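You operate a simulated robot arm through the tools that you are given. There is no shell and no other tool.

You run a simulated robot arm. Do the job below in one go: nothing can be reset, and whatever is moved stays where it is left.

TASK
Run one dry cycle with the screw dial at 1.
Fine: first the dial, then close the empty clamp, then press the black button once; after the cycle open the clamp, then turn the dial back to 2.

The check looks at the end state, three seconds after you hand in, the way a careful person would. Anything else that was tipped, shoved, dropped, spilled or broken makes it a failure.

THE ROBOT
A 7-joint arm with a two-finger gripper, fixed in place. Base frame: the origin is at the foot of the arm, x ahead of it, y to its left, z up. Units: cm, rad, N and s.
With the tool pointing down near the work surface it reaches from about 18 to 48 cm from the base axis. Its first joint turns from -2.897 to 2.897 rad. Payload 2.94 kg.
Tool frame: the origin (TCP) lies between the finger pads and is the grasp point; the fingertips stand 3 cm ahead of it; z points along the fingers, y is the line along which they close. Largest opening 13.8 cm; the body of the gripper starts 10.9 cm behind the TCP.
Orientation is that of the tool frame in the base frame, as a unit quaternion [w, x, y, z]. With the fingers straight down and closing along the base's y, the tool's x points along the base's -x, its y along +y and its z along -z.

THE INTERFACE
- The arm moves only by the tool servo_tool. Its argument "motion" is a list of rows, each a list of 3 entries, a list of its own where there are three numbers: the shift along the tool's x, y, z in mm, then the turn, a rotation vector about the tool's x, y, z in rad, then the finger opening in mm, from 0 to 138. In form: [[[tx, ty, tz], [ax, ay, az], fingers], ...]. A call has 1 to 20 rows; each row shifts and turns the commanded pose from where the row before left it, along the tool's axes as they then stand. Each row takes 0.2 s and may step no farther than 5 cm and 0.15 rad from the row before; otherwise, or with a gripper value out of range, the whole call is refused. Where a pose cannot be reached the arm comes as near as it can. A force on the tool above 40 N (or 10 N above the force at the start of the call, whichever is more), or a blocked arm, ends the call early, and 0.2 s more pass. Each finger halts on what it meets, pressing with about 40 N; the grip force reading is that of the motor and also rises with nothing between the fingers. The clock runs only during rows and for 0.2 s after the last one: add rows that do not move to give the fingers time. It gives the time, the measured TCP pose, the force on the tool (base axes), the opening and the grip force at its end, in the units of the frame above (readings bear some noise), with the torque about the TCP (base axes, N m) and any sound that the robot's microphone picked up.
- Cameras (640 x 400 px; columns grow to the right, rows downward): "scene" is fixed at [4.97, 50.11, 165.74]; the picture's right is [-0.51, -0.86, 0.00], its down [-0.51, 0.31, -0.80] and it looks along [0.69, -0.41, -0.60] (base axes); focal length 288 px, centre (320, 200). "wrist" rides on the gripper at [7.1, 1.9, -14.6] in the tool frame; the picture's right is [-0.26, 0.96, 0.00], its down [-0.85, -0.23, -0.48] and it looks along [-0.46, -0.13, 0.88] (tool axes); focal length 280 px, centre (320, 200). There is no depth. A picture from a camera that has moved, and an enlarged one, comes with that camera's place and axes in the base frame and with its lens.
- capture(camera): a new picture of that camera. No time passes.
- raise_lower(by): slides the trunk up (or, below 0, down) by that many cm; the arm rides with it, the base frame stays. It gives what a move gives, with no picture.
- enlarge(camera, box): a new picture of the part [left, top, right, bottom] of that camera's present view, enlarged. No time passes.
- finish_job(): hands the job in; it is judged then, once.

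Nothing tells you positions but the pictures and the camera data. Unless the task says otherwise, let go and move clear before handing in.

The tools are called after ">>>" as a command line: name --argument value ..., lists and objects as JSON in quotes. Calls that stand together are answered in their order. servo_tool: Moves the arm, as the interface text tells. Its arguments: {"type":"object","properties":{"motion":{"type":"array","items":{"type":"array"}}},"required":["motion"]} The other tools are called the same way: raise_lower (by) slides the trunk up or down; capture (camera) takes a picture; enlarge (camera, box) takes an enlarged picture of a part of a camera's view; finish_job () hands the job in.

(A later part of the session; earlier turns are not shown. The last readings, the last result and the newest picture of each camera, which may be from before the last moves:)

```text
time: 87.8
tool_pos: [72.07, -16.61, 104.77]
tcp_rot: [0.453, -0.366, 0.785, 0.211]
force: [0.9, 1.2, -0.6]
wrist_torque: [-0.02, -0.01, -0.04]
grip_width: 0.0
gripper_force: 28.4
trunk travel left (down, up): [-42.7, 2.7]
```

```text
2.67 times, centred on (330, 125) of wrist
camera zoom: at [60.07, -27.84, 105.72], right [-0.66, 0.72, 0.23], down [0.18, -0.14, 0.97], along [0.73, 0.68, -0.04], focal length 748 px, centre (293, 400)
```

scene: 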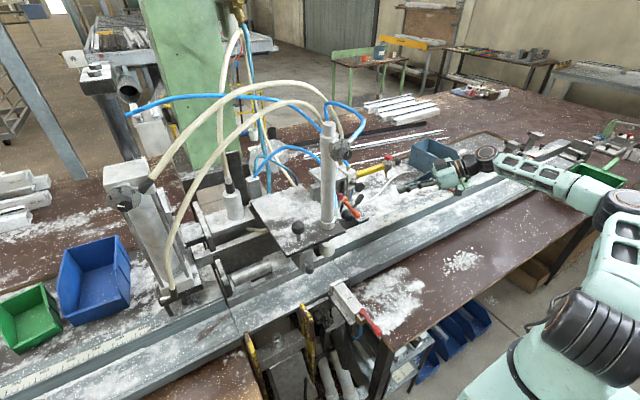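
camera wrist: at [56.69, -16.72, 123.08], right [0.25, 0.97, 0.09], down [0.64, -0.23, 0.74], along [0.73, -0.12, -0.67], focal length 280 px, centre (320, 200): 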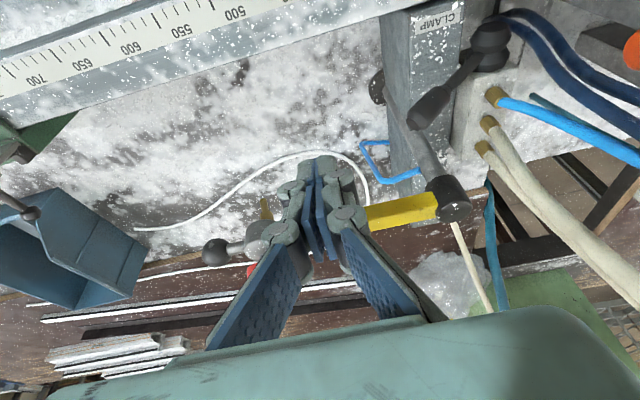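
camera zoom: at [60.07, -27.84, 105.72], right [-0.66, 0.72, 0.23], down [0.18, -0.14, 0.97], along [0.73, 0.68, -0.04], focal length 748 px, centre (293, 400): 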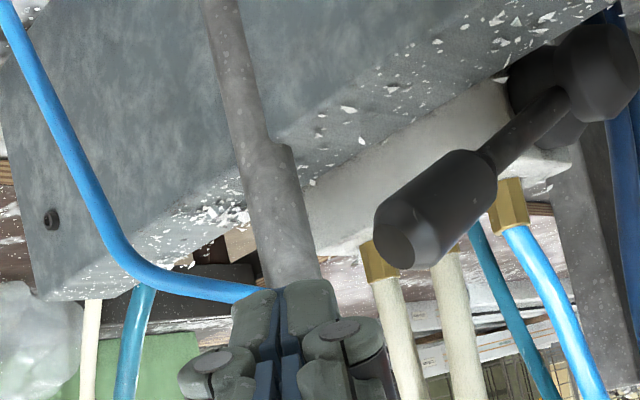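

>>> servo_tool --motion '[[[0, 0, 10], [0, 0, 0], 0], [[0, 0, 10], [0, 0, 0], 0], [[0, 0, 10], [0, 0, 0], 0], [[0, 0, 10], [0, 0, 0], 0], [[0, 0, 12], [0, 0, 0], 0], [[0, 0, 0], [0, 0, 0], 0]]'

>>> servo_tool --motion '[[[1.61, 3.84, -2.77], [0, 0, 0], 0], [[1.61, 3.84, -2.77], [0, 0, 0], 0], [[1.61, 3.84, -2.77], [0, 0, 0], 0], [[1.61, 3.84, -2.77], [0, 0, 0], 0], [[1.29, 3.07, -2.2], [0, 0, 0], 0], [[0, 0, 0], [0, 0, 0], 0]]'

>>> enlarge --camera "scene" --box '[335, 160, 415, 220]'

```text
time: 89.2
tool_pos: [74.97, -13.2, 102.15]
tcp_rot: [0.452, -0.366, 0.785, 0.211]
force: [0.2, 0.8, -0.3]
wrist_torque: [0.01, 0.05, 0.0]
grip_width: 0.01
gripper_force: 28.5
trunk travel left (down, up): [-42.7, 2.7]
```

```text
time: 90.6
tool_pos: [72.37, -13.29, 102.19]
tcp_rot: [0.453, -0.366, 0.785, 0.212]
force: [0.0, 0.0, 0.2]
wrist_torque: [0.0, 0.0, -0.02]
grip_width: 0.01
gripper_force: 28.0
trunk travel left (down, up): [-42.7, 2.7]
```

```text
6.67 times, centred on (375, 190) of scene
camera zoom: at [4.97, 50.11, 165.74], right [-0.51, -0.86, 0.0], down [-0.51, 0.31, -0.8], along [0.69, -0.41, -0.6], focal length 1921 px, centre (-47, 267)
```

zoom: 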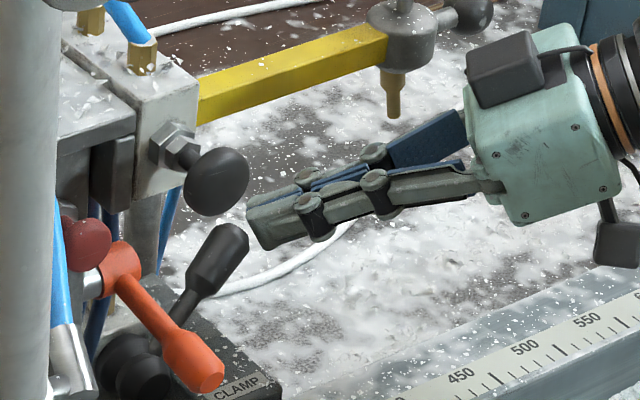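

Slightly short of the handle end; I'll step back +x, advance 12 mm, and push again.

>>> servo_tool --motion '[[[-1.5, -5, 3], [0, 0, 0], 0], [[-1.5, -4, 3], [0, 0, 0], 0], [[0, 0, 7], [0, 0, 0], 0], [[0, 0, 7], [0, 0, 0], 0], [[0, 0, 0], [0, 0, 0], 0]]'

>>> servo_tool --motion '[[[1.29, 3.07, -2.2], [0, 0, 0], 0], [[1.29, 3.07, -2.2], [0, 0, 0], 0], [[1.29, 3.07, -2.2], [0, 0, 0], 0], [[0.97, 2.3, -1.66], [0, 0, 0], 0], [[0, 0, 0], [0, 0, 0], 0]]'

>>> servo_tool --motion '[[[0.97, 2.3, -1.66], [0, 0, 0], 0], [[0.97, 2.3, -1.66], [0, 0, 0], 0], [[0, 0, 0], [0, 0, 0], 0]]'

>>> enlarge --camera "scene" --box '[335, 160, 415, 220]'

```text
time: 91.8
tool_pos: [74.36, -12.3, 101.32]
tcp_rot: [0.452, -0.367, 0.784, 0.213]
force: [0.3, 0.1, -0.2]
wrist_torque: [0.02, 0.03, 0.0]
grip_width: 0.0
gripper_force: 29.0
trunk travel left (down, up): [-42.7, 2.7]
```

```text
time: 93.0
tool_pos: [72.88, -12.64, 101.36]
tcp_rot: [0.454, -0.365, 0.785, 0.211]
force: [4.6, -10.3, 1.4]
wrist_torque: [-0.04, -0.04, -0.17]
grip_width: 0.0
gripper_force: 28.2
trunk travel left (down, up): [-42.7, 2.7]
```

```text
time: 93.8
tool_pos: [72.17, -12.42, 101.4]
tcp_rot: [0.452, -0.367, 0.784, 0.213]
force: [1.4, -9.3, -1.1]
wrist_torque: [-0.09, -0.01, -0.05]
grip_width: 0.0
gripper_force: 29.0
trunk travel left (down, up): [-42.7, 2.7]
```

```text
6.67 times, centred on (375, 190) of scene
camera zoom: at [4.97, 50.11, 165.74], right [-0.51, -0.86, 0.0], down [-0.51, 0.31, -0.8], along [0.69, -0.41, -0.6], focal length 1921 px, centre (-47, 267)
```

zoom: 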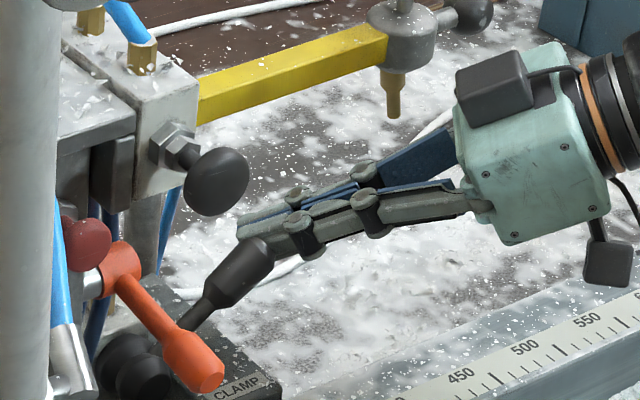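

The lever is swinging across nicely now. Continuing −x with a slight outward relief.

>>> servo_tool --motion '[[[1.16, 1.98, -1.99], [0, 0, 0], 0], [[1.16, 1.98, -1.99], [0, 0, 0], 0], [[1.16, 1.98, -1.99], [0, 0, 0], 0], [[0, 0, 0], [0, 0, 0], 0]]'

>>> servo_tool --motion '[[[1.16, 1.98, -1.99], [0, 0, 0], 0], [[1.16, 1.98, -1.99], [0, 0, 0], 0], [[1.16, 1.98, -1.99], [0, 0, 0], 0], [[0, 0, 0], [0, 0, 0], 0]]'

>>> enlarge --camera "scene" --box '[335, 160, 415, 220]'

>>> enlarge --camera "wrist" --box '[230, 50, 430, 200]'

```text
time: 94.8
tool_pos: [71.24, -12.48, 101.29]
tcp_rot: [0.454, -0.366, 0.784, 0.212]
force: [-0.6, -4.7, -1.0]
wrist_torque: [-0.09, 0.02, 0.0]
grip_width: 0.0
gripper_force: 28.6
trunk travel left (down, up): [-42.7, 2.7]
```

```text
time: 95.8
tool_pos: [70.41, -12.63, 101.25]
tcp_rot: [0.452, -0.367, 0.785, 0.212]
force: [-0.4, 0.0, 0.3]
wrist_torque: [0.01, 0.02, 0.02]
grip_width: 0.0
gripper_force: 28.1
trunk travel left (down, up): [-42.7, 2.7]
```

```text
6.67 times, centred on (375, 190) of scene
camera zoom: at [4.97, 50.11, 165.74], right [-0.51, -0.86, 0.0], down [-0.51, 0.31, -0.8], along [0.69, -0.41, -0.6], focal length 1921 px, centre (-47, 267)
```

zoom: 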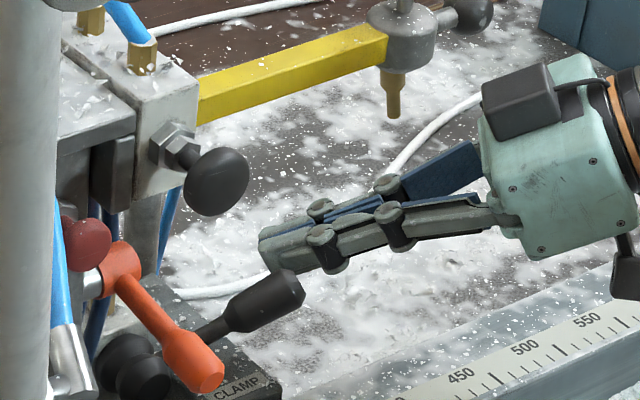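

```text
2.67 times, centred on (330, 125) of wrist
camera zoom: at [58.46, -23.81, 102.42], right [-0.66, 0.72, 0.23], down [0.18, -0.14, 0.97], along [0.73, 0.68, -0.04], focal length 748 px, centre (293, 400)
```

zoom: 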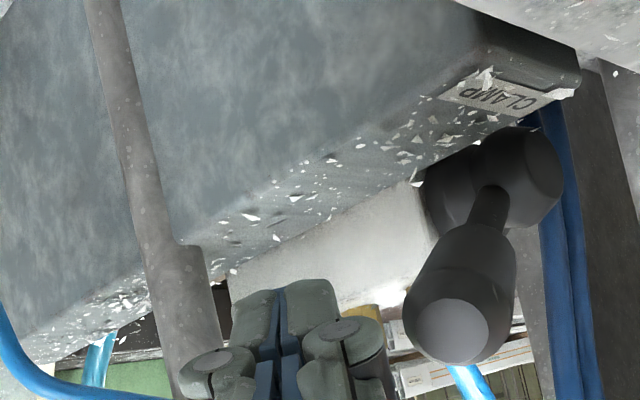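

The lever snapped over to the other side on its own (no contact force now). I'll check whether the clamp actually closed.

>>> capture --camera "scene"

>>> enlarge --camera "scene" --box '[240, 180, 400, 280]'

>>> enlarge --camera "scene" --box '[240, 100, 400, 200]'

>>> enlarge --camera "scene" --box '[300, 260, 460, 360]'

```text
taken
```

scene: 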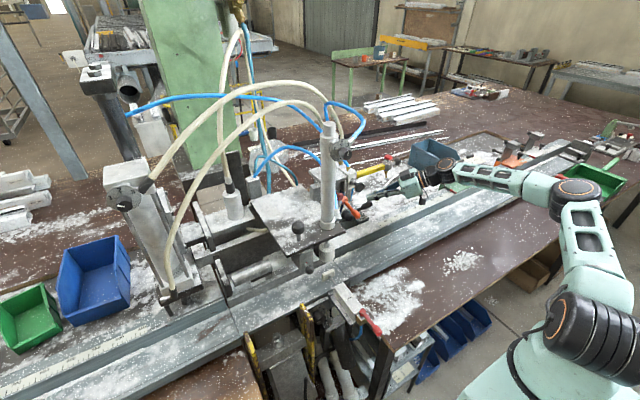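

```text
4.00 times, centred on (320, 230) of scene
camera zoom: at [4.97, 50.11, 165.74], right [-0.51, -0.86, 0.0], down [-0.51, 0.31, -0.8], along [0.69, -0.41, -0.6], focal length 1153 px, centre (320, 80)
```

zoom: 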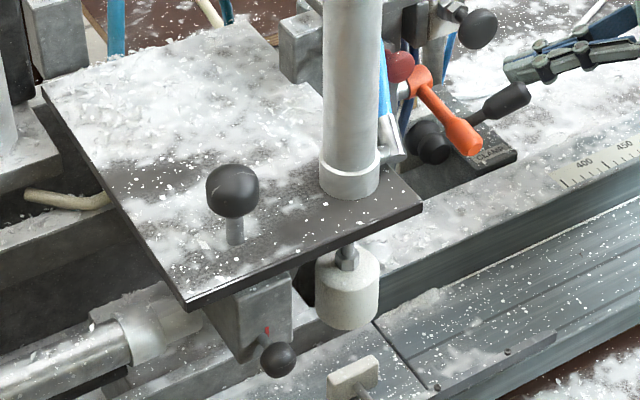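

```text
4.00 times, centred on (320, 150) of scene
camera zoom: at [4.97, 50.11, 165.74], right [-0.51, -0.86, 0.0], down [-0.51, 0.31, -0.8], along [0.69, -0.41, -0.6], focal length 1153 px, centre (320, 400)
```

zoom: 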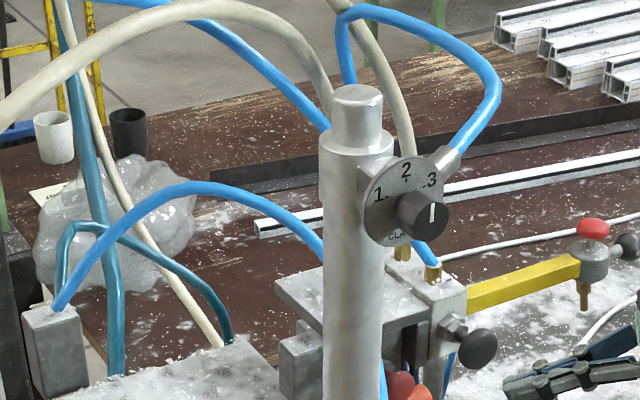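

```text
4.00 times, centred on (380, 310) of scene
camera zoom: at [4.97, 50.11, 165.74], right [-0.51, -0.86, 0.0], down [-0.51, 0.31, -0.8], along [0.69, -0.41, -0.6], focal length 1153 px, centre (80, -240)
```

zoom: 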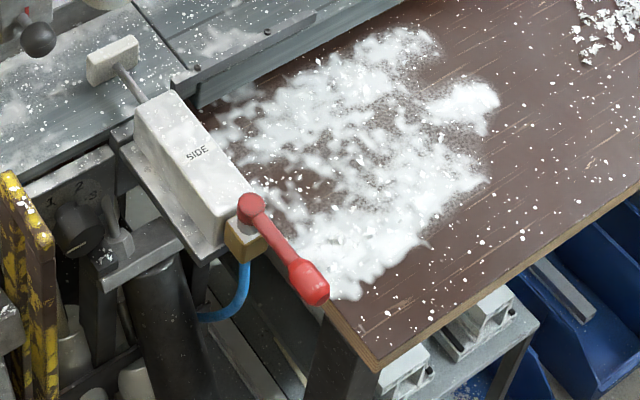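

The clamp closed: its pad came down and the side pusher extended. Now I'll withdraw carefully without brushing the lever, then head to the black button.

>>> servo_tool --motion '[[[0, -8, 0], [0, 0, 0], 0], [[0, -8, -8], [0, 0, 0], 0], [[0, 0, -15], [0, 0, 0], 0], [[0, 0, -25], [0, 0, 0], 0], [[-8, 0, -25], [0, 0, 0], 0], [[-20, 0, -25], [0, 0, 0], 0], [[-20, 0, -25], [0, 0, 0], 0], [[0, 0, 0], [0, 0, 0], 0]]'

>>> capture --camera "wrist"

>>> enlarge --camera "scene" --box '[335, 160, 415, 220]'

```text
time: 97.6
tool_pos: [66.47, -20.05, 111.82]
tcp_rot: [0.453, -0.366, 0.785, 0.212]
force: [0.3, -0.1, 0.5]
wrist_torque: [0.0, -0.01, 0.01]
grip_width: 0.0
gripper_force: 28.6
trunk travel left (down, up): [-42.7, 2.7]
```

```text
taken
camera wrist: at [54.46, -31.26, 112.77], right [-0.66, 0.72, 0.23], down [0.18, -0.14, 0.97], along [0.73, 0.68, -0.04], focal length 280 px, centre (320, 200)
```

wrist: 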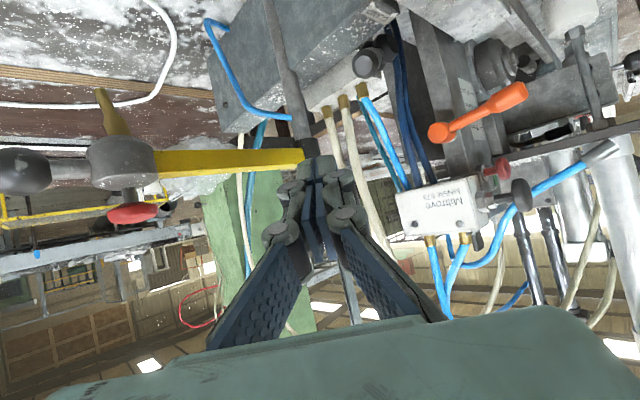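

```text
6.67 times, centred on (375, 190) of scene
camera zoom: at [4.97, 50.11, 165.74], right [-0.51, -0.86, 0.0], down [-0.51, 0.31, -0.8], along [0.69, -0.41, -0.6], focal length 1921 px, centre (-47, 267)
```

zoom: 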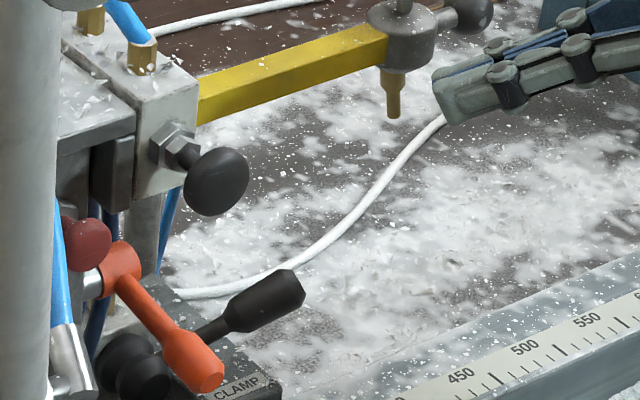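

The lever holds its new position. Next, the black button; zooming to fix its position.

>>> enlarge --camera "wrist" --box '[400, 120, 560, 240]'

>>> enlarge --camera "scene" --box '[340, 165, 390, 205]'

```text
3.33 times, centred on (480, 180) of wrist
camera zoom: at [54.46, -31.26, 112.77], right [-0.66, 0.72, 0.23], down [0.18, -0.14, 0.97], along [0.73, 0.68, -0.04], focal length 935 px, centre (-213, 267)
```

zoom: 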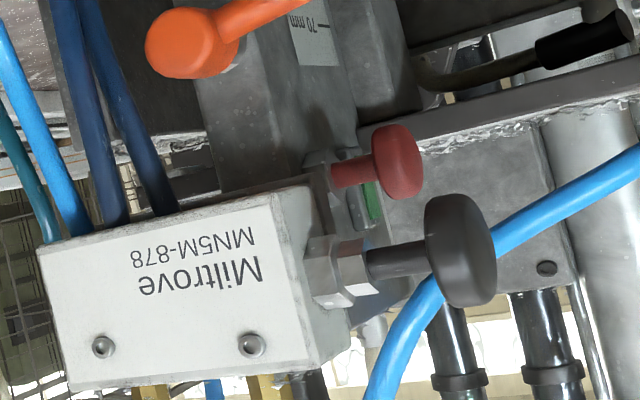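

```text
10.00 times, centred on (365, 185) of scene
camera zoom: at [4.97, 50.11, 165.74], right [-0.51, -0.86, 0.0], down [-0.51, 0.31, -0.8], along [0.69, -0.41, -0.6], focal length 2882 px, centre (-130, 350)
```

zoom: 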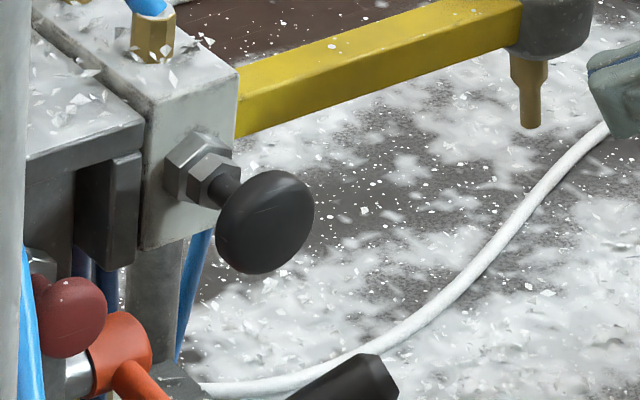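

The button face centre is at about (61.3, 1.75, 115.8), pressing direction +x. I'll retreat, yaw back to 0, and line up in front of it.

>>> servo_tool --motion '[[[0, 0, -30], [0, 0, 0], 0], [[0, 0, -30], [0, 0, 0], 0], [[0, 0, -20], [0.108, 0, 0.0624], 0], [[0, 0, -20], [0.108, 0, 0.0624], 0], [[0, 0, -10], [0.108, 0, 0.0624], 0], [[0, 0, 0], [0.108, 0, 0.0624], 0], [[0, 0, 0], [0.108, 0, 0.0624], 0], [[0, 0, 0], [0.108, 0, 0.0624], 0], [[0, 0, 0], [0.108, 0, 0.0624], 0], [[0, 0, 0], [0, 0, 0], 0]]'

>>> capture --camera "wrist"

```text
time: 99.8
tool_pos: [59.88, -27.1, 117.17]
tcp_rot: [0.5, 0.002, 0.866, 0.0]
force: [0.6, 0.1, 0.2]
wrist_torque: [-0.03, 0.02, 0.0]
grip_width: 0.0
gripper_force: 29.1
trunk travel left (down, up): [-42.7, 2.7]
```

```text
taken
camera wrist: at [43.63, -25.15, 118.19], right [0.13, 0.96, 0.23], down [0.01, -0.23, 0.97], along [0.99, -0.13, -0.04], focal length 280 px, centre (320, 200)
```

wrist: 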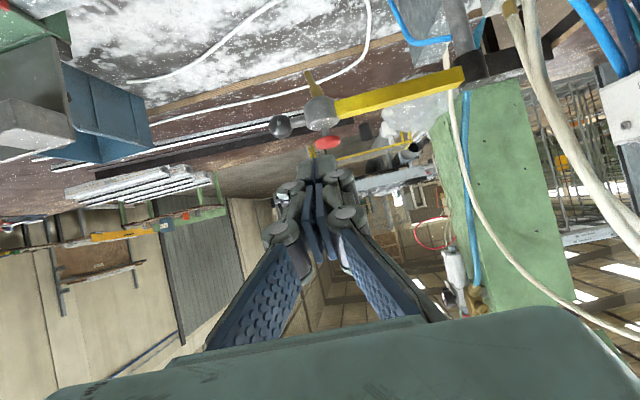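

>>> servo_tool --motion '[[[16.4, 0, -18.8], [0, 0, 0], 0], [[16.4, 0, -18.8], [0, 0, 0], 0], [[0, 24, 0], [0, 0, 0], 0], [[0, 24, 0], [0, 0, 0], 0], [[0, 24, 0], [0, 0, 0], 0], [[0, 24, 0], [0, 0, 0], 0], [[0, 24, 0], [0, 0, 0], 0], [[0, 24, 0], [0, 0, 0], 0], [[0, 24, 0], [0, 0, 0], 0], [[0, 24, 0], [0, 0, 0], 0], [[0, 0, 0], [0, 0, 0], 0]]'

>>> capture --camera "wrist"

>>> capture --camera "scene"

```text
time: 102.2
tool_pos: [55.04, -7.89, 116.33]
tcp_rot: [0.5, 0.001, 0.866, 0.0]
force: [0.4, -0.3, -0.4]
wrist_torque: [0.02, 0.02, -0.02]
grip_width: 0.01
gripper_force: 28.2
trunk travel left (down, up): [-42.7, 2.7]
```

```text
taken
camera wrist: at [38.79, -5.93, 117.33], right [0.13, 0.96, 0.23], down [0.01, -0.23, 0.97], along [0.99, -0.13, -0.04], focal length 280 px, centre (320, 200)
```

wrist: 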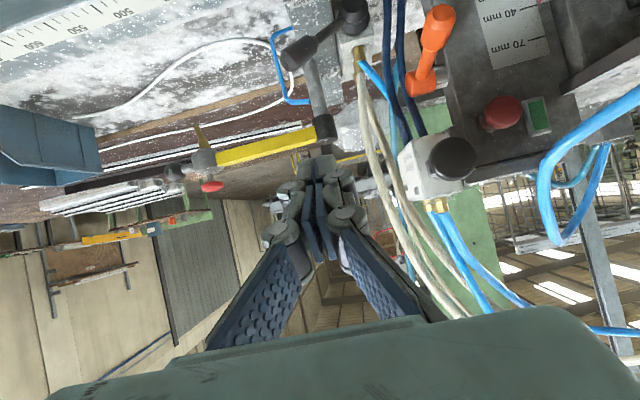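

```text
taken
```

scene: 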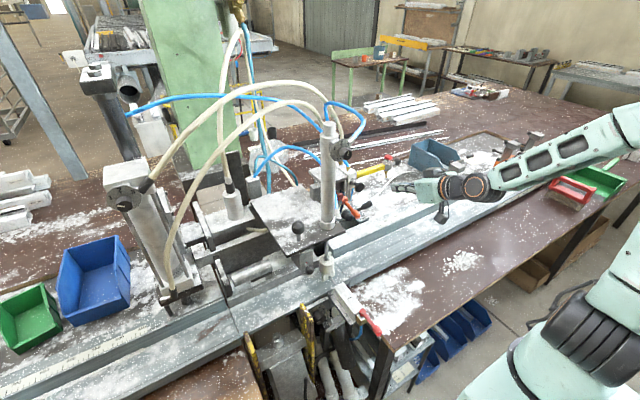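

>>> enlarge --camera "wrist" --box '[390, 110, 510, 200]'

>>> enlarge --camera "scene" --box '[335, 160, 415, 220]'

```text
4.44 times, centred on (450, 155) of wrist
camera zoom: at [38.79, -5.93, 117.33], right [0.13, 0.96, 0.23], down [0.01, -0.23, 0.97], along [0.99, -0.13, -0.04], focal length 1246 px, centre (-258, 400)
```

zoom: 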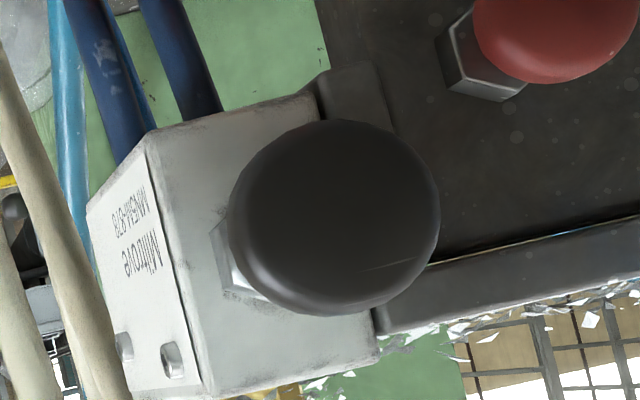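

```text
6.67 times, centred on (375, 190) of scene
camera zoom: at [4.97, 50.11, 165.74], right [-0.51, -0.86, 0.0], down [-0.51, 0.31, -0.8], along [0.69, -0.41, -0.6], focal length 1921 px, centre (-47, 267)
```

zoom: 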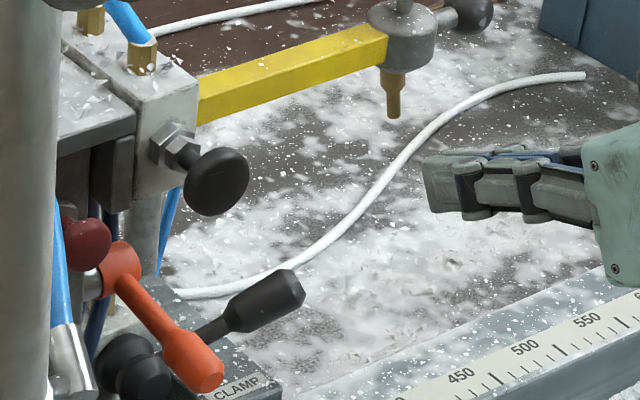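

Button centre refined to (61.3, 1.85, 115.65). Aligning in y and advancing to just short of it.

>>> servo_tool --motion '[[[0, 24.3, 0], [0, 0, 0], 0], [[0, 24.3, 0], [0, 0, 0], 0], [[0, 24.3, 0], [0, 0, 0], 0], [[0, 24.3, 0], [0, 0, 0], 0], [[0, 0, 0], [0, 0, 0], 0], [[-4, 0, 6.9], [0, 0, 0], 0], [[-4, 0, 6.9], [0, 0, 0], 0], [[0, 0, 0], [0, 0, 0], 0]]'

>>> capture --camera "wrist"

>>> enlarge --camera "scene" --box '[335, 160, 415, 220]'

```text
time: 104.0
tool_pos: [56.63, 1.86, 116.31]
tcp_rot: [0.5, 0.0, 0.866, 0.0]
force: [0.3, -0.1, -0.5]
wrist_torque: [0.01, 0.01, -0.02]
grip_width: 0.0
gripper_force: 28.7
trunk travel left (down, up): [-42.7, 2.7]
```

```text
taken
camera wrist: at [40.36, 3.84, 117.29], right [0.13, 0.96, 0.23], down [0.01, -0.23, 0.97], along [0.99, -0.12, -0.04], focal length 280 px, centre (320, 200)
```

wrist: 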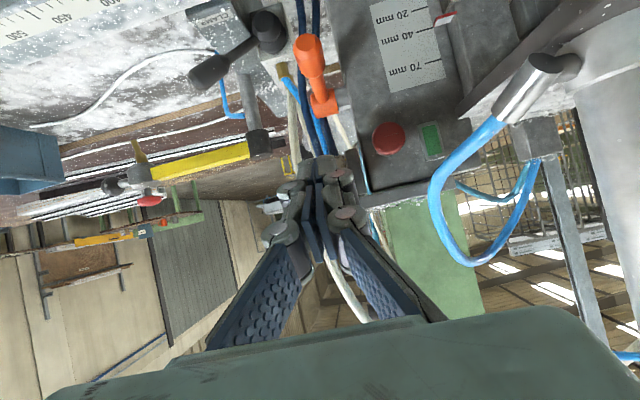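

```text
6.67 times, centred on (375, 190) of scene
camera zoom: at [4.97, 50.11, 165.74], right [-0.51, -0.86, 0.0], down [-0.51, 0.31, -0.8], along [0.69, -0.41, -0.6], focal length 1921 px, centre (-47, 267)
```

zoom: 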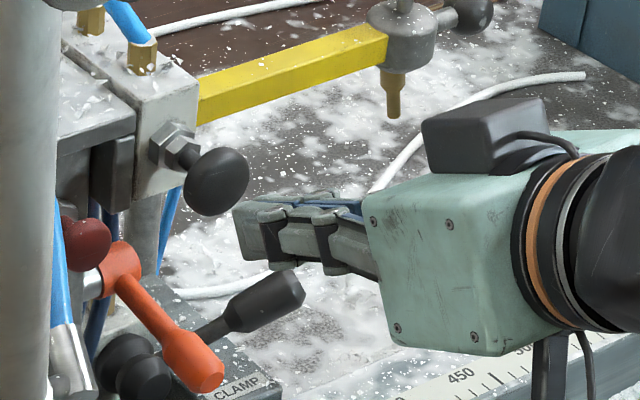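

Fingertips are lined up just in front of the button. Advancing to contact and pressing in small steps.

>>> servo_tool --motion '[[[-2, 0, 3.46], [0, 0, 0], 0], [[-2, 0, 3.46], [0, 0, 0], 0], [[-2, 0, 3.46], [0, 0, 0], 0], [[0, 0, 0], [0, 0, 0], 0]]'

>>> servo_tool --motion '[[[-1, 0, 1.73], [0, 0, 0], 0], [[-1, 0, 1.73], [0, 0, 0], 0], [[0, 0, 0], [0, 0, 0], 0]]'

>>> enlarge --camera "scene" --box '[335, 160, 415, 220]'

```text
time: 105.0
tool_pos: [57.87, 1.83, 116.29]
tcp_rot: [0.499, 0.001, 0.866, 0.0]
force: [-0.8, -0.5, 0.6]
wrist_torque: [0.0, 0.01, 0.0]
grip_width: 0.0
gripper_force: 28.6
trunk travel left (down, up): [-42.7, 2.7]
```

```text
time: 105.8
tool_pos: [58.17, 1.92, 116.24]
tcp_rot: [0.5, 0.0, 0.866, 0.001]
force: [-2.3, 0.5, 0.1]
wrist_torque: [0.0, 0.0, -0.04]
grip_width: 0.0
gripper_force: 28.4
trunk travel left (down, up): [-42.7, 2.7]
```

```text
6.67 times, centred on (375, 190) of scene
camera zoom: at [4.97, 50.11, 165.74], right [-0.51, -0.86, 0.0], down [-0.51, 0.31, -0.8], along [0.69, -0.41, -0.6], focal length 1921 px, centre (-47, 267)
```

zoom: 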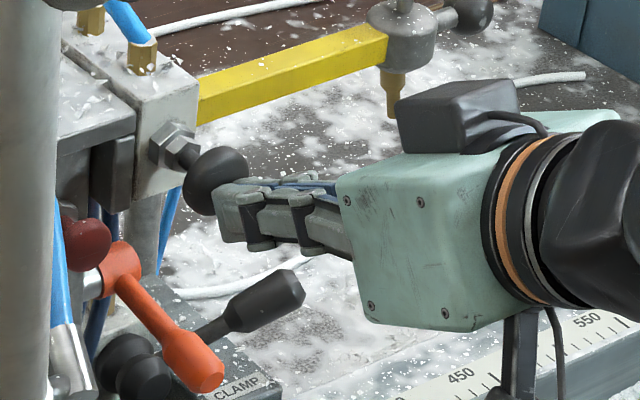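

Contact made (≈2 N). Now pressing the button through its stroke.

>>> servo_tool --motion '[[[-1, 0, 1.73], [0, 0, 0], 0], [[-1, 0, 1.73], [0, 0, 0], 0], [[-1, 0, 1.73], [0, 0, 0], 0], [[0, 0, 0], [0, 0, 0], 0]]'

>>> enlarge --camera "scene" --box '[335, 160, 415, 220]'

```text
time: 106.8
tool_pos: [58.83, 1.8, 116.23]
tcp_rot: [0.501, 0.0, 0.866, 0.0]
force: [-5.4, -1.0, -2.0]
wrist_torque: [-0.04, 0.07, -0.05]
grip_width: 0.59
gripper_force: 28.4
trunk travel left (down, up): [-42.7, 2.7]
heard: click
```

```text
6.67 times, centred on (375, 190) of scene
camera zoom: at [4.97, 50.11, 165.74], right [-0.51, -0.86, 0.0], down [-0.51, 0.31, -0.8], along [0.69, -0.41, -0.6], focal length 1921 px, centre (-47, 267)
```

zoom: 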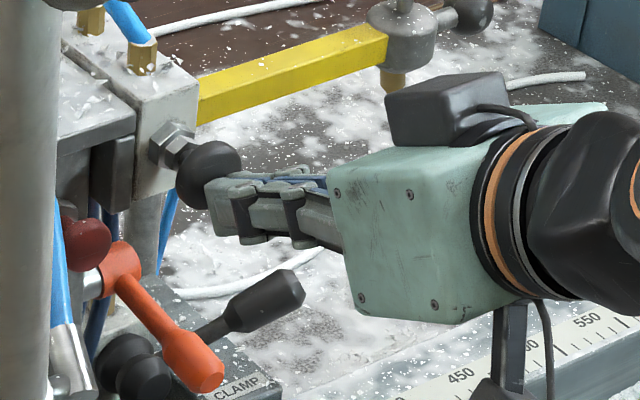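

A click was heard – the button has been pressed. Withdrawing straight back and waiting for the cycle.

>>> servo_tool --motion '[[[3, 0, -5.2], [0, 0, 0], 0], [[5, 0, -8.66], [0, 0, 0], 0], [[5, 0, -8.66], [0, 0, 0], 0], [[0, -25, 0], [0, 0, 0], 0], [[0, -25, 0], [0, 0, 0], 0], [[0, 0, 0], [0, 0, 0], 0]]'

>>> capture --camera "scene"

```text
time: 108.2
tool_pos: [56.23, -3.13, 116.27]
tcp_rot: [0.5, 0.001, 0.866, 0.001]
force: [0.7, 0.1, 0.4]
wrist_torque: [0.01, -0.01, 0.05]
grip_width: 0.0
gripper_force: 28.0
trunk travel left (down, up): [-42.7, 2.7]
```

```text
taken
```

scene: 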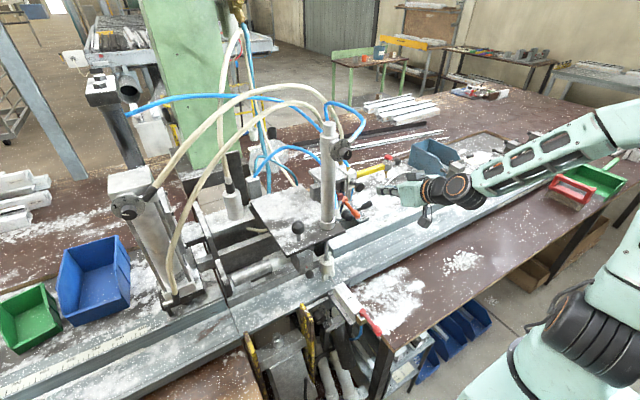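

The screw unit on the left has started moving – the cycle is running. I'll wait with the arm still and watch it.

>>> servo_tool --motion '[[[0, 0, 0], [0, 0, 0], 0], [[0, 0, 0], [0, 0, 0], 0], [[0, 0, 0], [0, 0, 0], 0], [[0, 0, 0], [0, 0, 0], 0], [[0, 0, 0], [0, 0, 0], 0], [[0, 0, 0], [0, 0, 0], 0], [[0, 0, 0], [0, 0, 0], 0], [[0, 0, 0], [0, 0, 0], 0], [[0, 0, 0], [0, 0, 0], 0], [[0, 0, 0], [0, 0, 0], 0]]'

>>> capture --camera "scene"

>>> servo_tool --motion '[[[0, 0, 0], [0, 0, 0], 0], [[0, 0, 0], [0, 0, 0], 0], [[0, 0, 0], [0, 0, 0], 0], [[0, 0, 0], [0, 0, 0], 0], [[0, 0, 0], [0, 0, 0], 0], [[0, 0, 0], [0, 0, 0], 0], [[0, 0, 0], [0, 0, 0], 0], [[0, 0, 0], [0, 0, 0], 0], [[0, 0, 0], [0, 0, 0], 0], [[0, 0, 0], [0, 0, 0], 0]]'

>>> capture --camera "scene"

```text
time: 110.4
tool_pos: [56.21, -3.09, 116.3]
tcp_rot: [0.5, 0.0, 0.866, 0.0]
force: [0.0, 0.2, -0.3]
wrist_torque: [0.01, -0.01, 0.04]
grip_width: 0.0
gripper_force: 28.9
trunk travel left (down, up): [-42.7, 2.7]
```

```text
taken
```

scene: 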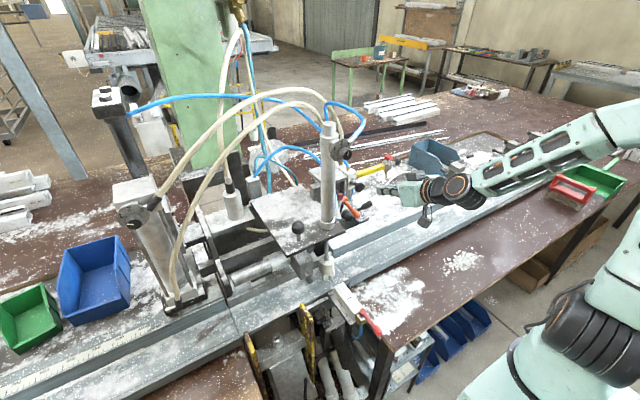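

```text
time: 112.6
tool_pos: [56.28, -3.02, 116.21]
tcp_rot: [0.5, 0.0, 0.866, 0.001]
force: [-0.3, 0.8, 0.0]
wrist_torque: [-0.01, 0.0, 0.03]
grip_width: 0.01
gripper_force: 28.3
trunk travel left (down, up): [-42.7, 2.7]
```

```text
taken
```

scene: 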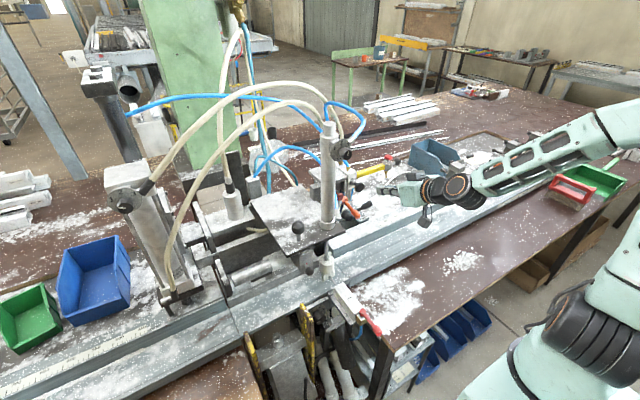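

The unit went forward and is back near its starting position. Waiting a bit more to be sure the cycle is over.

>>> servo_tool --motion '[[[0, 0, 0], [0, 0, 0], 0], [[0, 0, 0], [0, 0, 0], 0], [[0, 0, 0], [0, 0, 0], 0], [[0, 0, 0], [0, 0, 0], 0], [[0, 0, 0], [0, 0, 0], 0], [[0, 0, 0], [0, 0, 0], 0], [[0, 0, 0], [0, 0, 0], 0], [[0, 0, 0], [0, 0, 0], 0], [[0, 0, 0], [0, 0, 0], 0], [[0, 0, 0], [0, 0, 0], 0], [[0, 0, 0], [0, 0, 0], 0], [[0, 0, 0], [0, 0, 0], 0], [[0, 0, 0], [0, 0, 0], 0], [[0, 0, 0], [0, 0, 0], 0], [[0, 0, 0], [0, 0, 0], 0]]'

>>> capture --camera "scene"

>>> enlarge --camera "scene" --box '[100, 180, 152, 215]'

>>> enlarge --camera "scene" --box '[240, 180, 400, 280]'

```text
time: 115.8
tool_pos: [56.13, -3.06, 116.23]
tcp_rot: [0.5, 0.001, 0.866, -0.001]
force: [0.0, 0.1, 0.0]
wrist_torque: [0.0, -0.01, 0.0]
grip_width: 0.02
gripper_force: 28.8
trunk travel left (down, up): [-42.7, 2.7]
```

```text
taken
```

scene: 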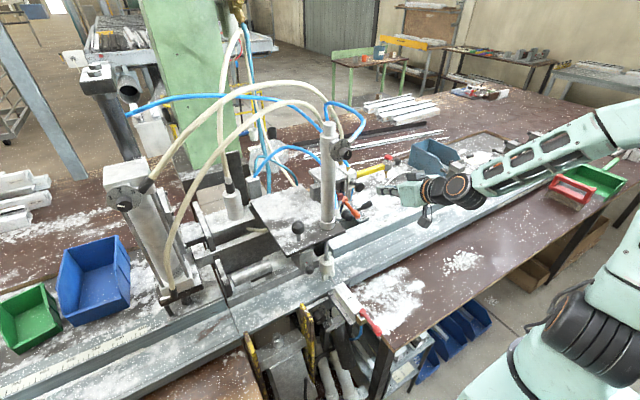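

```text
11.43 times, centred on (126, 198) of scene
camera zoom: at [4.97, 50.11, 165.74], right [-0.51, -0.86, 0.0], down [-0.51, 0.31, -0.8], along [0.69, -0.41, -0.6], focal length 3294 px, centre (2537, 229)
```

zoom: 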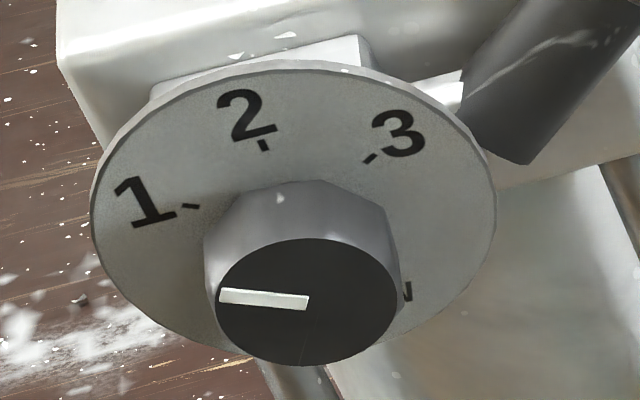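

```text
4.00 times, centred on (320, 230) of scene
camera zoom: at [4.97, 50.11, 165.74], right [-0.51, -0.86, 0.0], down [-0.51, 0.31, -0.8], along [0.69, -0.41, -0.6], focal length 1153 px, centre (320, 80)
```

zoom: 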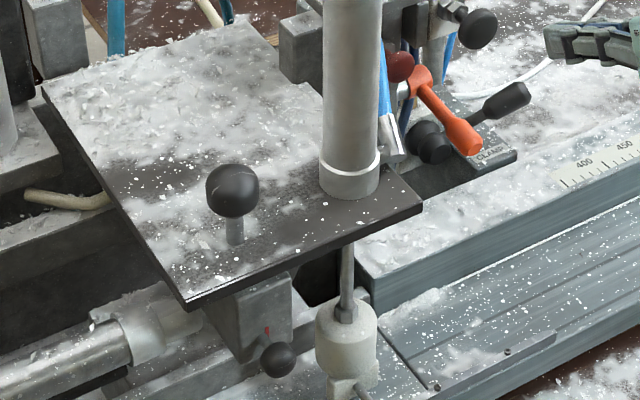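

The screw unit is parked again and the dial is still on 1; the cycle is complete. Now to open the clamp: locating the lever in its new position.

>>> capture --camera "wrist"

>>> enlarge --camera "wrist" --box '[180, 0, 360, 120]'

>>> enlarge --camera "scene" --box '[340, 190, 390, 225]'

```text
taken
camera wrist: at [39.95, -1.14, 117.29], right [0.13, 0.96, 0.23], down [0.01, -0.23, 0.97], along [0.99, -0.12, -0.04], focal length 280 px, centre (320, 200)
```

wrist: 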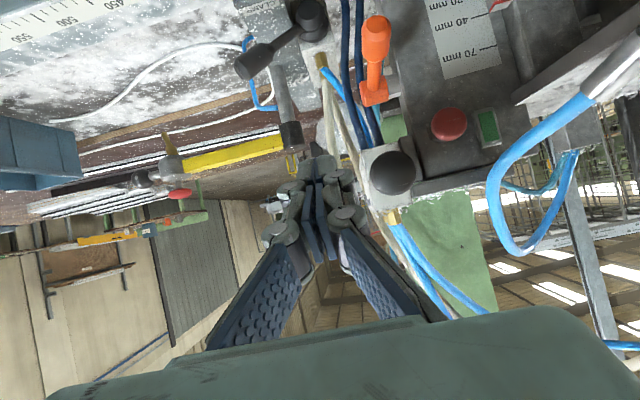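

```text
3.33 times, centred on (270, 60) of wrist
camera zoom: at [39.95, -1.14, 117.29], right [0.13, 0.96, 0.23], down [0.01, -0.23, 0.97], along [0.99, -0.12, -0.04], focal length 935 px, centre (487, 667)
```

zoom: 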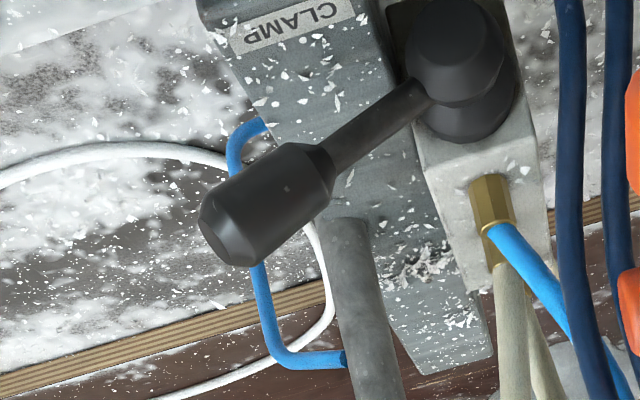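

```text
11.43 times, centred on (365, 208) of scene
camera zoom: at [4.97, 50.11, 165.74], right [-0.51, -0.86, 0.0], down [-0.51, 0.31, -0.8], along [0.69, -0.41, -0.6], focal length 3294 px, centre (-194, 114)
```

zoom: 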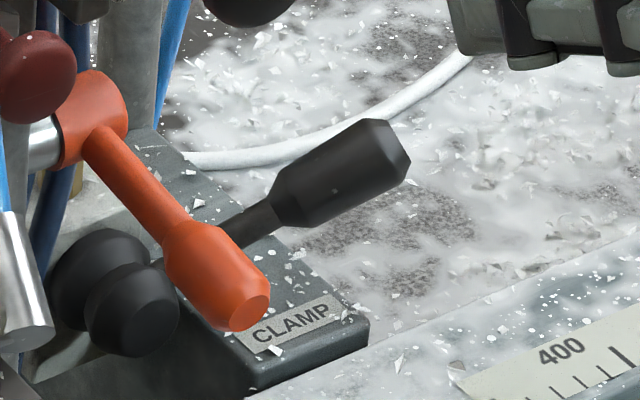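

The lever end is now at (68.7,−10.1,100.3). I'll approach from the front and push it back toward +x to open the clamp.

>>> servo_tool --motion '[[[0, -20.7, 0], [0, 0.131, 0], 0], [[0, -20.7, 0], [0, 0.131, 0], 0], [[0, -20.7, 0], [0, 0, 0], 0], [[9.9, 0, 21.2], [0, 0, 0], 0], [[9.9, 0, 21.2], [0, 0, 0], 0], [[9.9, 0, 21.2], [0, 0, 0], 0], [[9.9, 0, 21.2], [0, 0, 0], 0], [[9.9, 0, 21.2], [0, 0, 0], 0], [[9.9, 0, 21.2], [0, 0, 0], 0], [[0, 0, 0], [0, 0, 0], 0]]'

>>> capture --camera "wrist"

>>> enlarge --camera "scene" --box '[335, 160, 415, 220]'

```text
time: 118.0
tool_pos: [60.91, -9.16, 103.09]
tcp_rot: [0.383, 0.002, 0.924, 0.0]
force: [0.6, 0.2, -0.4]
wrist_torque: [0.02, -0.02, 0.02]
grip_width: 0.02
gripper_force: 28.4
trunk travel left (down, up): [-42.7, 2.7]
```

```text
taken
camera wrist: at [45.62, -7.35, 108.22], right [0.19, 0.96, 0.19], down [0.26, -0.23, 0.94], along [0.95, -0.12, -0.3], focal length 280 px, centre (320, 200)
```

wrist: 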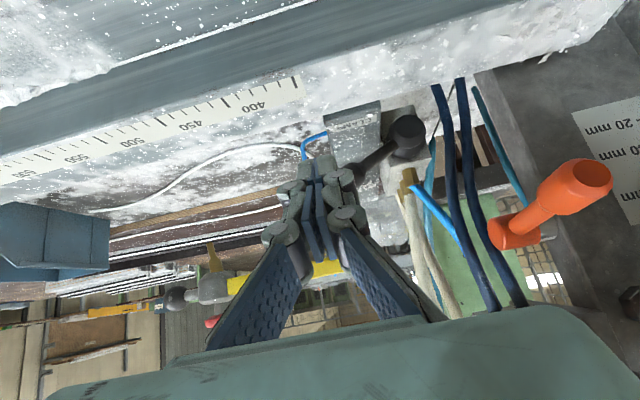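

```text
6.67 times, centred on (375, 190) of scene
camera zoom: at [4.97, 50.11, 165.74], right [-0.51, -0.86, 0.0], down [-0.51, 0.31, -0.8], along [0.69, -0.41, -0.6], focal length 1921 px, centre (-47, 267)
```

zoom: 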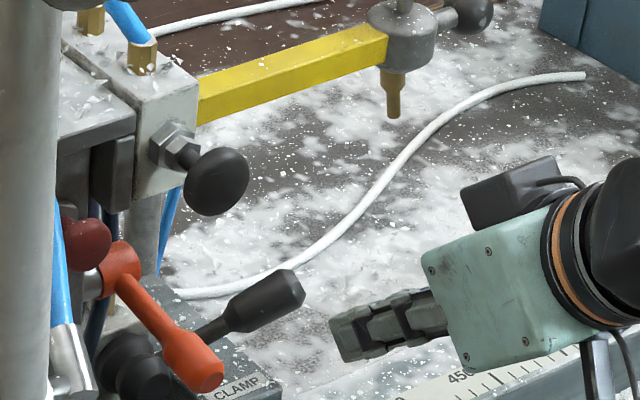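

>>> servo_tool --motion '[[[-2.5, 0, 11.2], [0, 0, 0], 0], [[-2.5, 0, 11.2], [0, 0, 0], 0], [[-2.5, 0, 11.2], [0, 0, 0], 0], [[0, 0, 0], [0, 0, 0], 0]]'

>>> servo_tool --motion '[[[-2.12, 0, 2.12], [0, 0, 0], 0], [[-2.12, 0, 2.12], [0, 0, 0], 0], [[-2.12, 0, 2.12], [0, 0, 0], 0], [[0, 0, 0], [0, 0, 0], 0]]'

>>> enlarge --camera "scene" --box '[335, 160, 415, 220]'

>>> enlarge --camera "wrist" --box '[240, 70, 440, 220]'

```text
time: 119.0
tool_pos: [63.99, -9.34, 101.16]
tcp_rot: [0.383, 0.0, 0.924, 0.001]
force: [-1.1, 0.3, 0.1]
wrist_torque: [0.02, 0.0, 0.01]
grip_width: 0.01
gripper_force: 28.1
trunk travel left (down, up): [-42.7, 2.7]
```

```text
time: 120.0
tool_pos: [64.85, -9.25, 101.09]
tcp_rot: [0.382, 0.001, 0.924, 0.001]
force: [-2.4, -1.8, -2.5]
wrist_torque: [-0.01, 0.1, 0.0]
grip_width: 0.6
gripper_force: 28.6
trunk travel left (down, up): [-42.7, 2.7]
```

```text
6.67 times, centred on (375, 190) of scene
camera zoom: at [4.97, 50.11, 165.74], right [-0.51, -0.86, 0.0], down [-0.51, 0.31, -0.8], along [0.69, -0.41, -0.6], focal length 1921 px, centre (-47, 267)
```

zoom: 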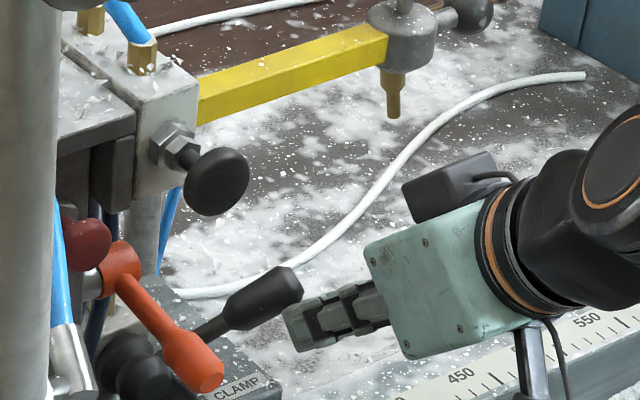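

```text
2.67 times, centred on (340, 145) of wrist
camera zoom: at [49.34, -7.43, 106.31], right [0.19, 0.96, 0.19], down [0.27, -0.23, 0.94], along [0.95, -0.13, -0.3], focal length 748 px, centre (267, 347)
```

zoom: 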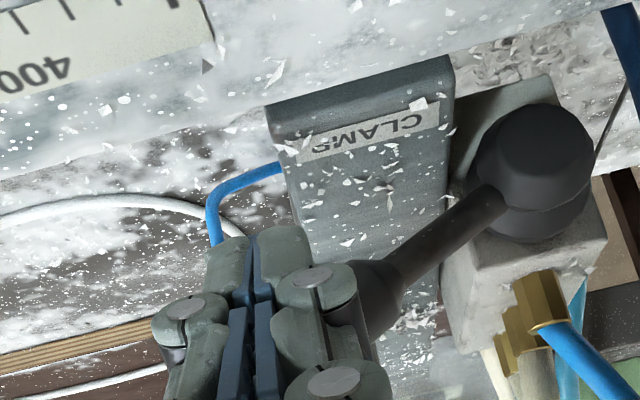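

Contact with the handle (≈4 N). Continuing to push +x in small steps.

>>> servo_tool --motion '[[[-2.12, 0, 2.12], [0, 0, 0], 0], [[-2.12, 0, 2.12], [0, 0, 0], 0], [[-2.12, 0, 2.12], [0, 0, 0], 0], [[0, 0, 0], [0, 0, 0], 0]]'

>>> servo_tool --motion '[[[-2.12, 0, 2.12], [0, 0, 0], 0], [[-2.12, 0, 2.12], [0, 0, 0], 0], [[-2.12, 0, 2.12], [0, 0, 0], 0], [[0, 0, 0], [0, 0, 0], 0]]'

>>> enlarge --camera "scene" --box '[335, 160, 415, 220]'

```text
time: 121.0
tool_pos: [65.62, -9.36, 101.11]
tcp_rot: [0.383, 0.0, 0.924, 0.001]
force: [-0.4, 0.1, -0.2]
wrist_torque: [-0.03, 0.05, 0.02]
grip_width: 0.0
gripper_force: 28.7
trunk travel left (down, up): [-42.7, 2.7]
```

```text
time: 122.0
tool_pos: [66.55, -9.29, 101.18]
tcp_rot: [0.383, 0.0, 0.924, 0.001]
force: [0.3, 0.5, 0.5]
wrist_torque: [0.01, 0.0, 0.01]
grip_width: 0.0
gripper_force: 28.4
trunk travel left (down, up): [-42.7, 2.7]
```

```text
6.67 times, centred on (375, 190) of scene
camera zoom: at [4.97, 50.11, 165.74], right [-0.51, -0.86, 0.0], down [-0.51, 0.31, -0.8], along [0.69, -0.41, -0.6], focal length 1921 px, centre (-47, 267)
```

zoom: 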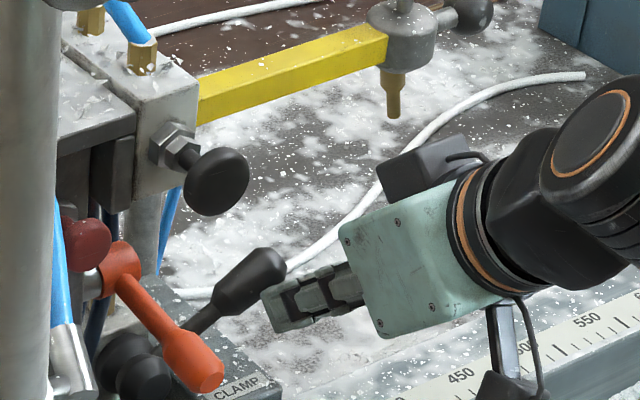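

The lever is moving back with very light force. Continuing.

>>> servo_tool --motion '[[[-2.12, 0, 2.12], [0, 0, 0], 0], [[-2.12, 0, 2.12], [0, 0, 0], 0], [[-2.12, 0, 2.12], [0, 0, 0], 0], [[0, 0, 0], [0, 0, 0], 0]]'

>>> enlarge --camera "scene" --box '[335, 160, 415, 220]'

>>> enlarge --camera "wrist" --box '[240, 70, 440, 220]'

```text
time: 123.0
tool_pos: [67.52, -9.22, 101.17]
tcp_rot: [0.382, 0.001, 0.924, 0.0]
force: [-0.4, -0.1, -1.2]
wrist_torque: [-0.04, 0.04, 0.03]
grip_width: 0.01
gripper_force: 28.5
trunk travel left (down, up): [-42.7, 2.7]
```

```text
6.67 times, centred on (375, 190) of scene
camera zoom: at [4.97, 50.11, 165.74], right [-0.51, -0.86, 0.0], down [-0.51, 0.31, -0.8], along [0.69, -0.41, -0.6], focal length 1921 px, centre (-47, 267)
```

zoom: 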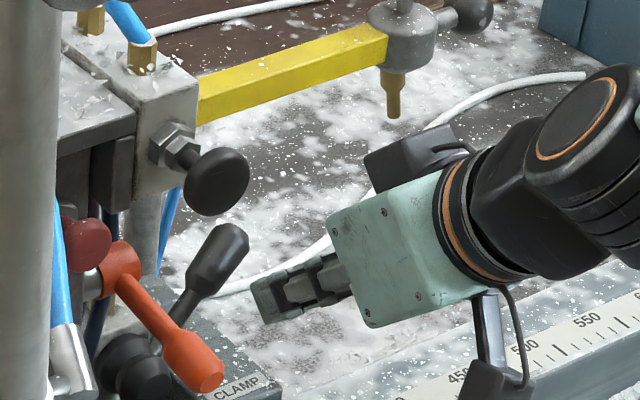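

```text
2.67 times, centred on (340, 145) of wrist
camera zoom: at [52.09, -7.37, 106.38], right [0.19, 0.96, 0.19], down [0.26, -0.23, 0.94], along [0.95, -0.12, -0.3], focal length 748 px, centre (267, 347)
```

zoom: 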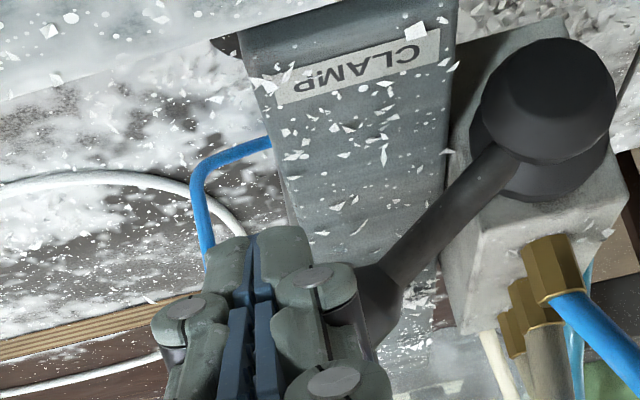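

The lever snapped back to its original position. Withdrawing and checking that the clamp opens.

>>> servo_tool --motion '[[[7, 0, -7], [0, 0, 0], 0], [[14, 0, -14], [0, 0, 0], 0], [[14, 0, -20], [0, 0, 0], 0], [[0, 0, -35], [0, 0, 0], 0], [[0, 0, -35], [0, 0, 0], 0], [[0, 0, -35], [0, 0, 0], 0], [[0, 0, 0], [0, 0, 0], 0]]'

>>> enlarge --camera "scene" --box '[240, 180, 400, 280]'

>>> enlarge --camera "scene" --box '[300, 260, 460, 360]'

>>> enlarge --camera "scene" --box '[335, 160, 415, 220]'

```text
time: 124.6
tool_pos: [54.46, -9.34, 109.15]
tcp_rot: [0.382, 0.0, 0.924, 0.001]
force: [-0.2, 0.4, 0.3]
wrist_torque: [-0.03, -0.01, 0.01]
grip_width: 0.02
gripper_force: 28.3
trunk travel left (down, up): [-42.7, 2.7]
```

```text
4.00 times, centred on (320, 230) of scene
camera zoom: at [4.97, 50.11, 165.74], right [-0.51, -0.86, 0.0], down [-0.51, 0.31, -0.8], along [0.69, -0.41, -0.6], focal length 1153 px, centre (320, 80)
```

zoom: 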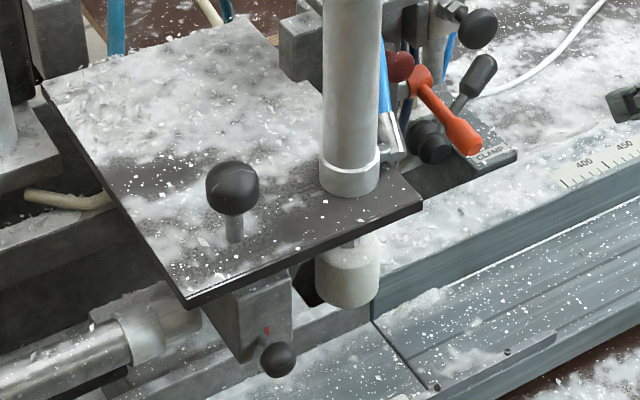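

```text
4.00 times, centred on (380, 310) of scene
camera zoom: at [4.97, 50.11, 165.74], right [-0.51, -0.86, 0.0], down [-0.51, 0.31, -0.8], along [0.69, -0.41, -0.6], focal length 1153 px, centre (80, -240)
```

zoom: 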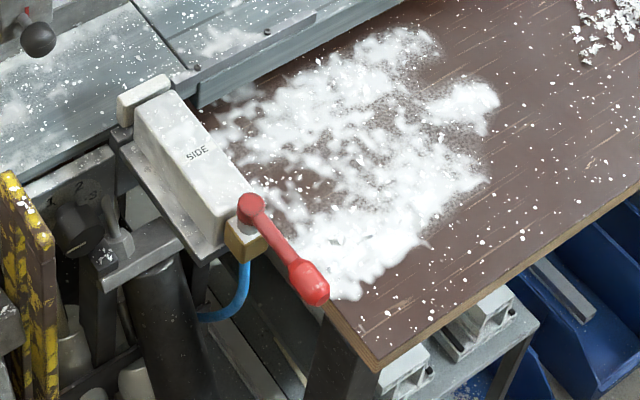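

```text
6.67 times, centred on (375, 190) of scene
camera zoom: at [4.97, 50.11, 165.74], right [-0.51, -0.86, 0.0], down [-0.51, 0.31, -0.8], along [0.69, -0.41, -0.6], focal length 1921 px, centre (-47, 267)
```

zoom: 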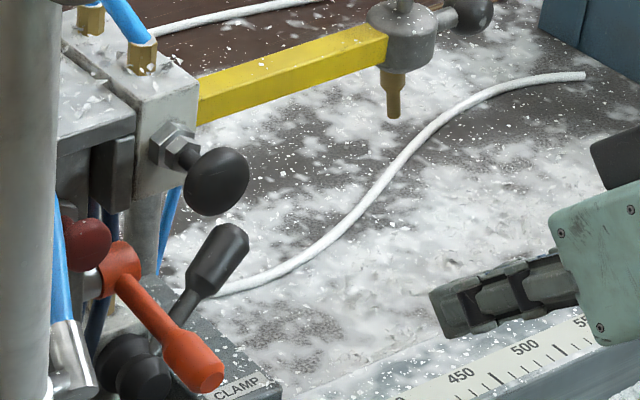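

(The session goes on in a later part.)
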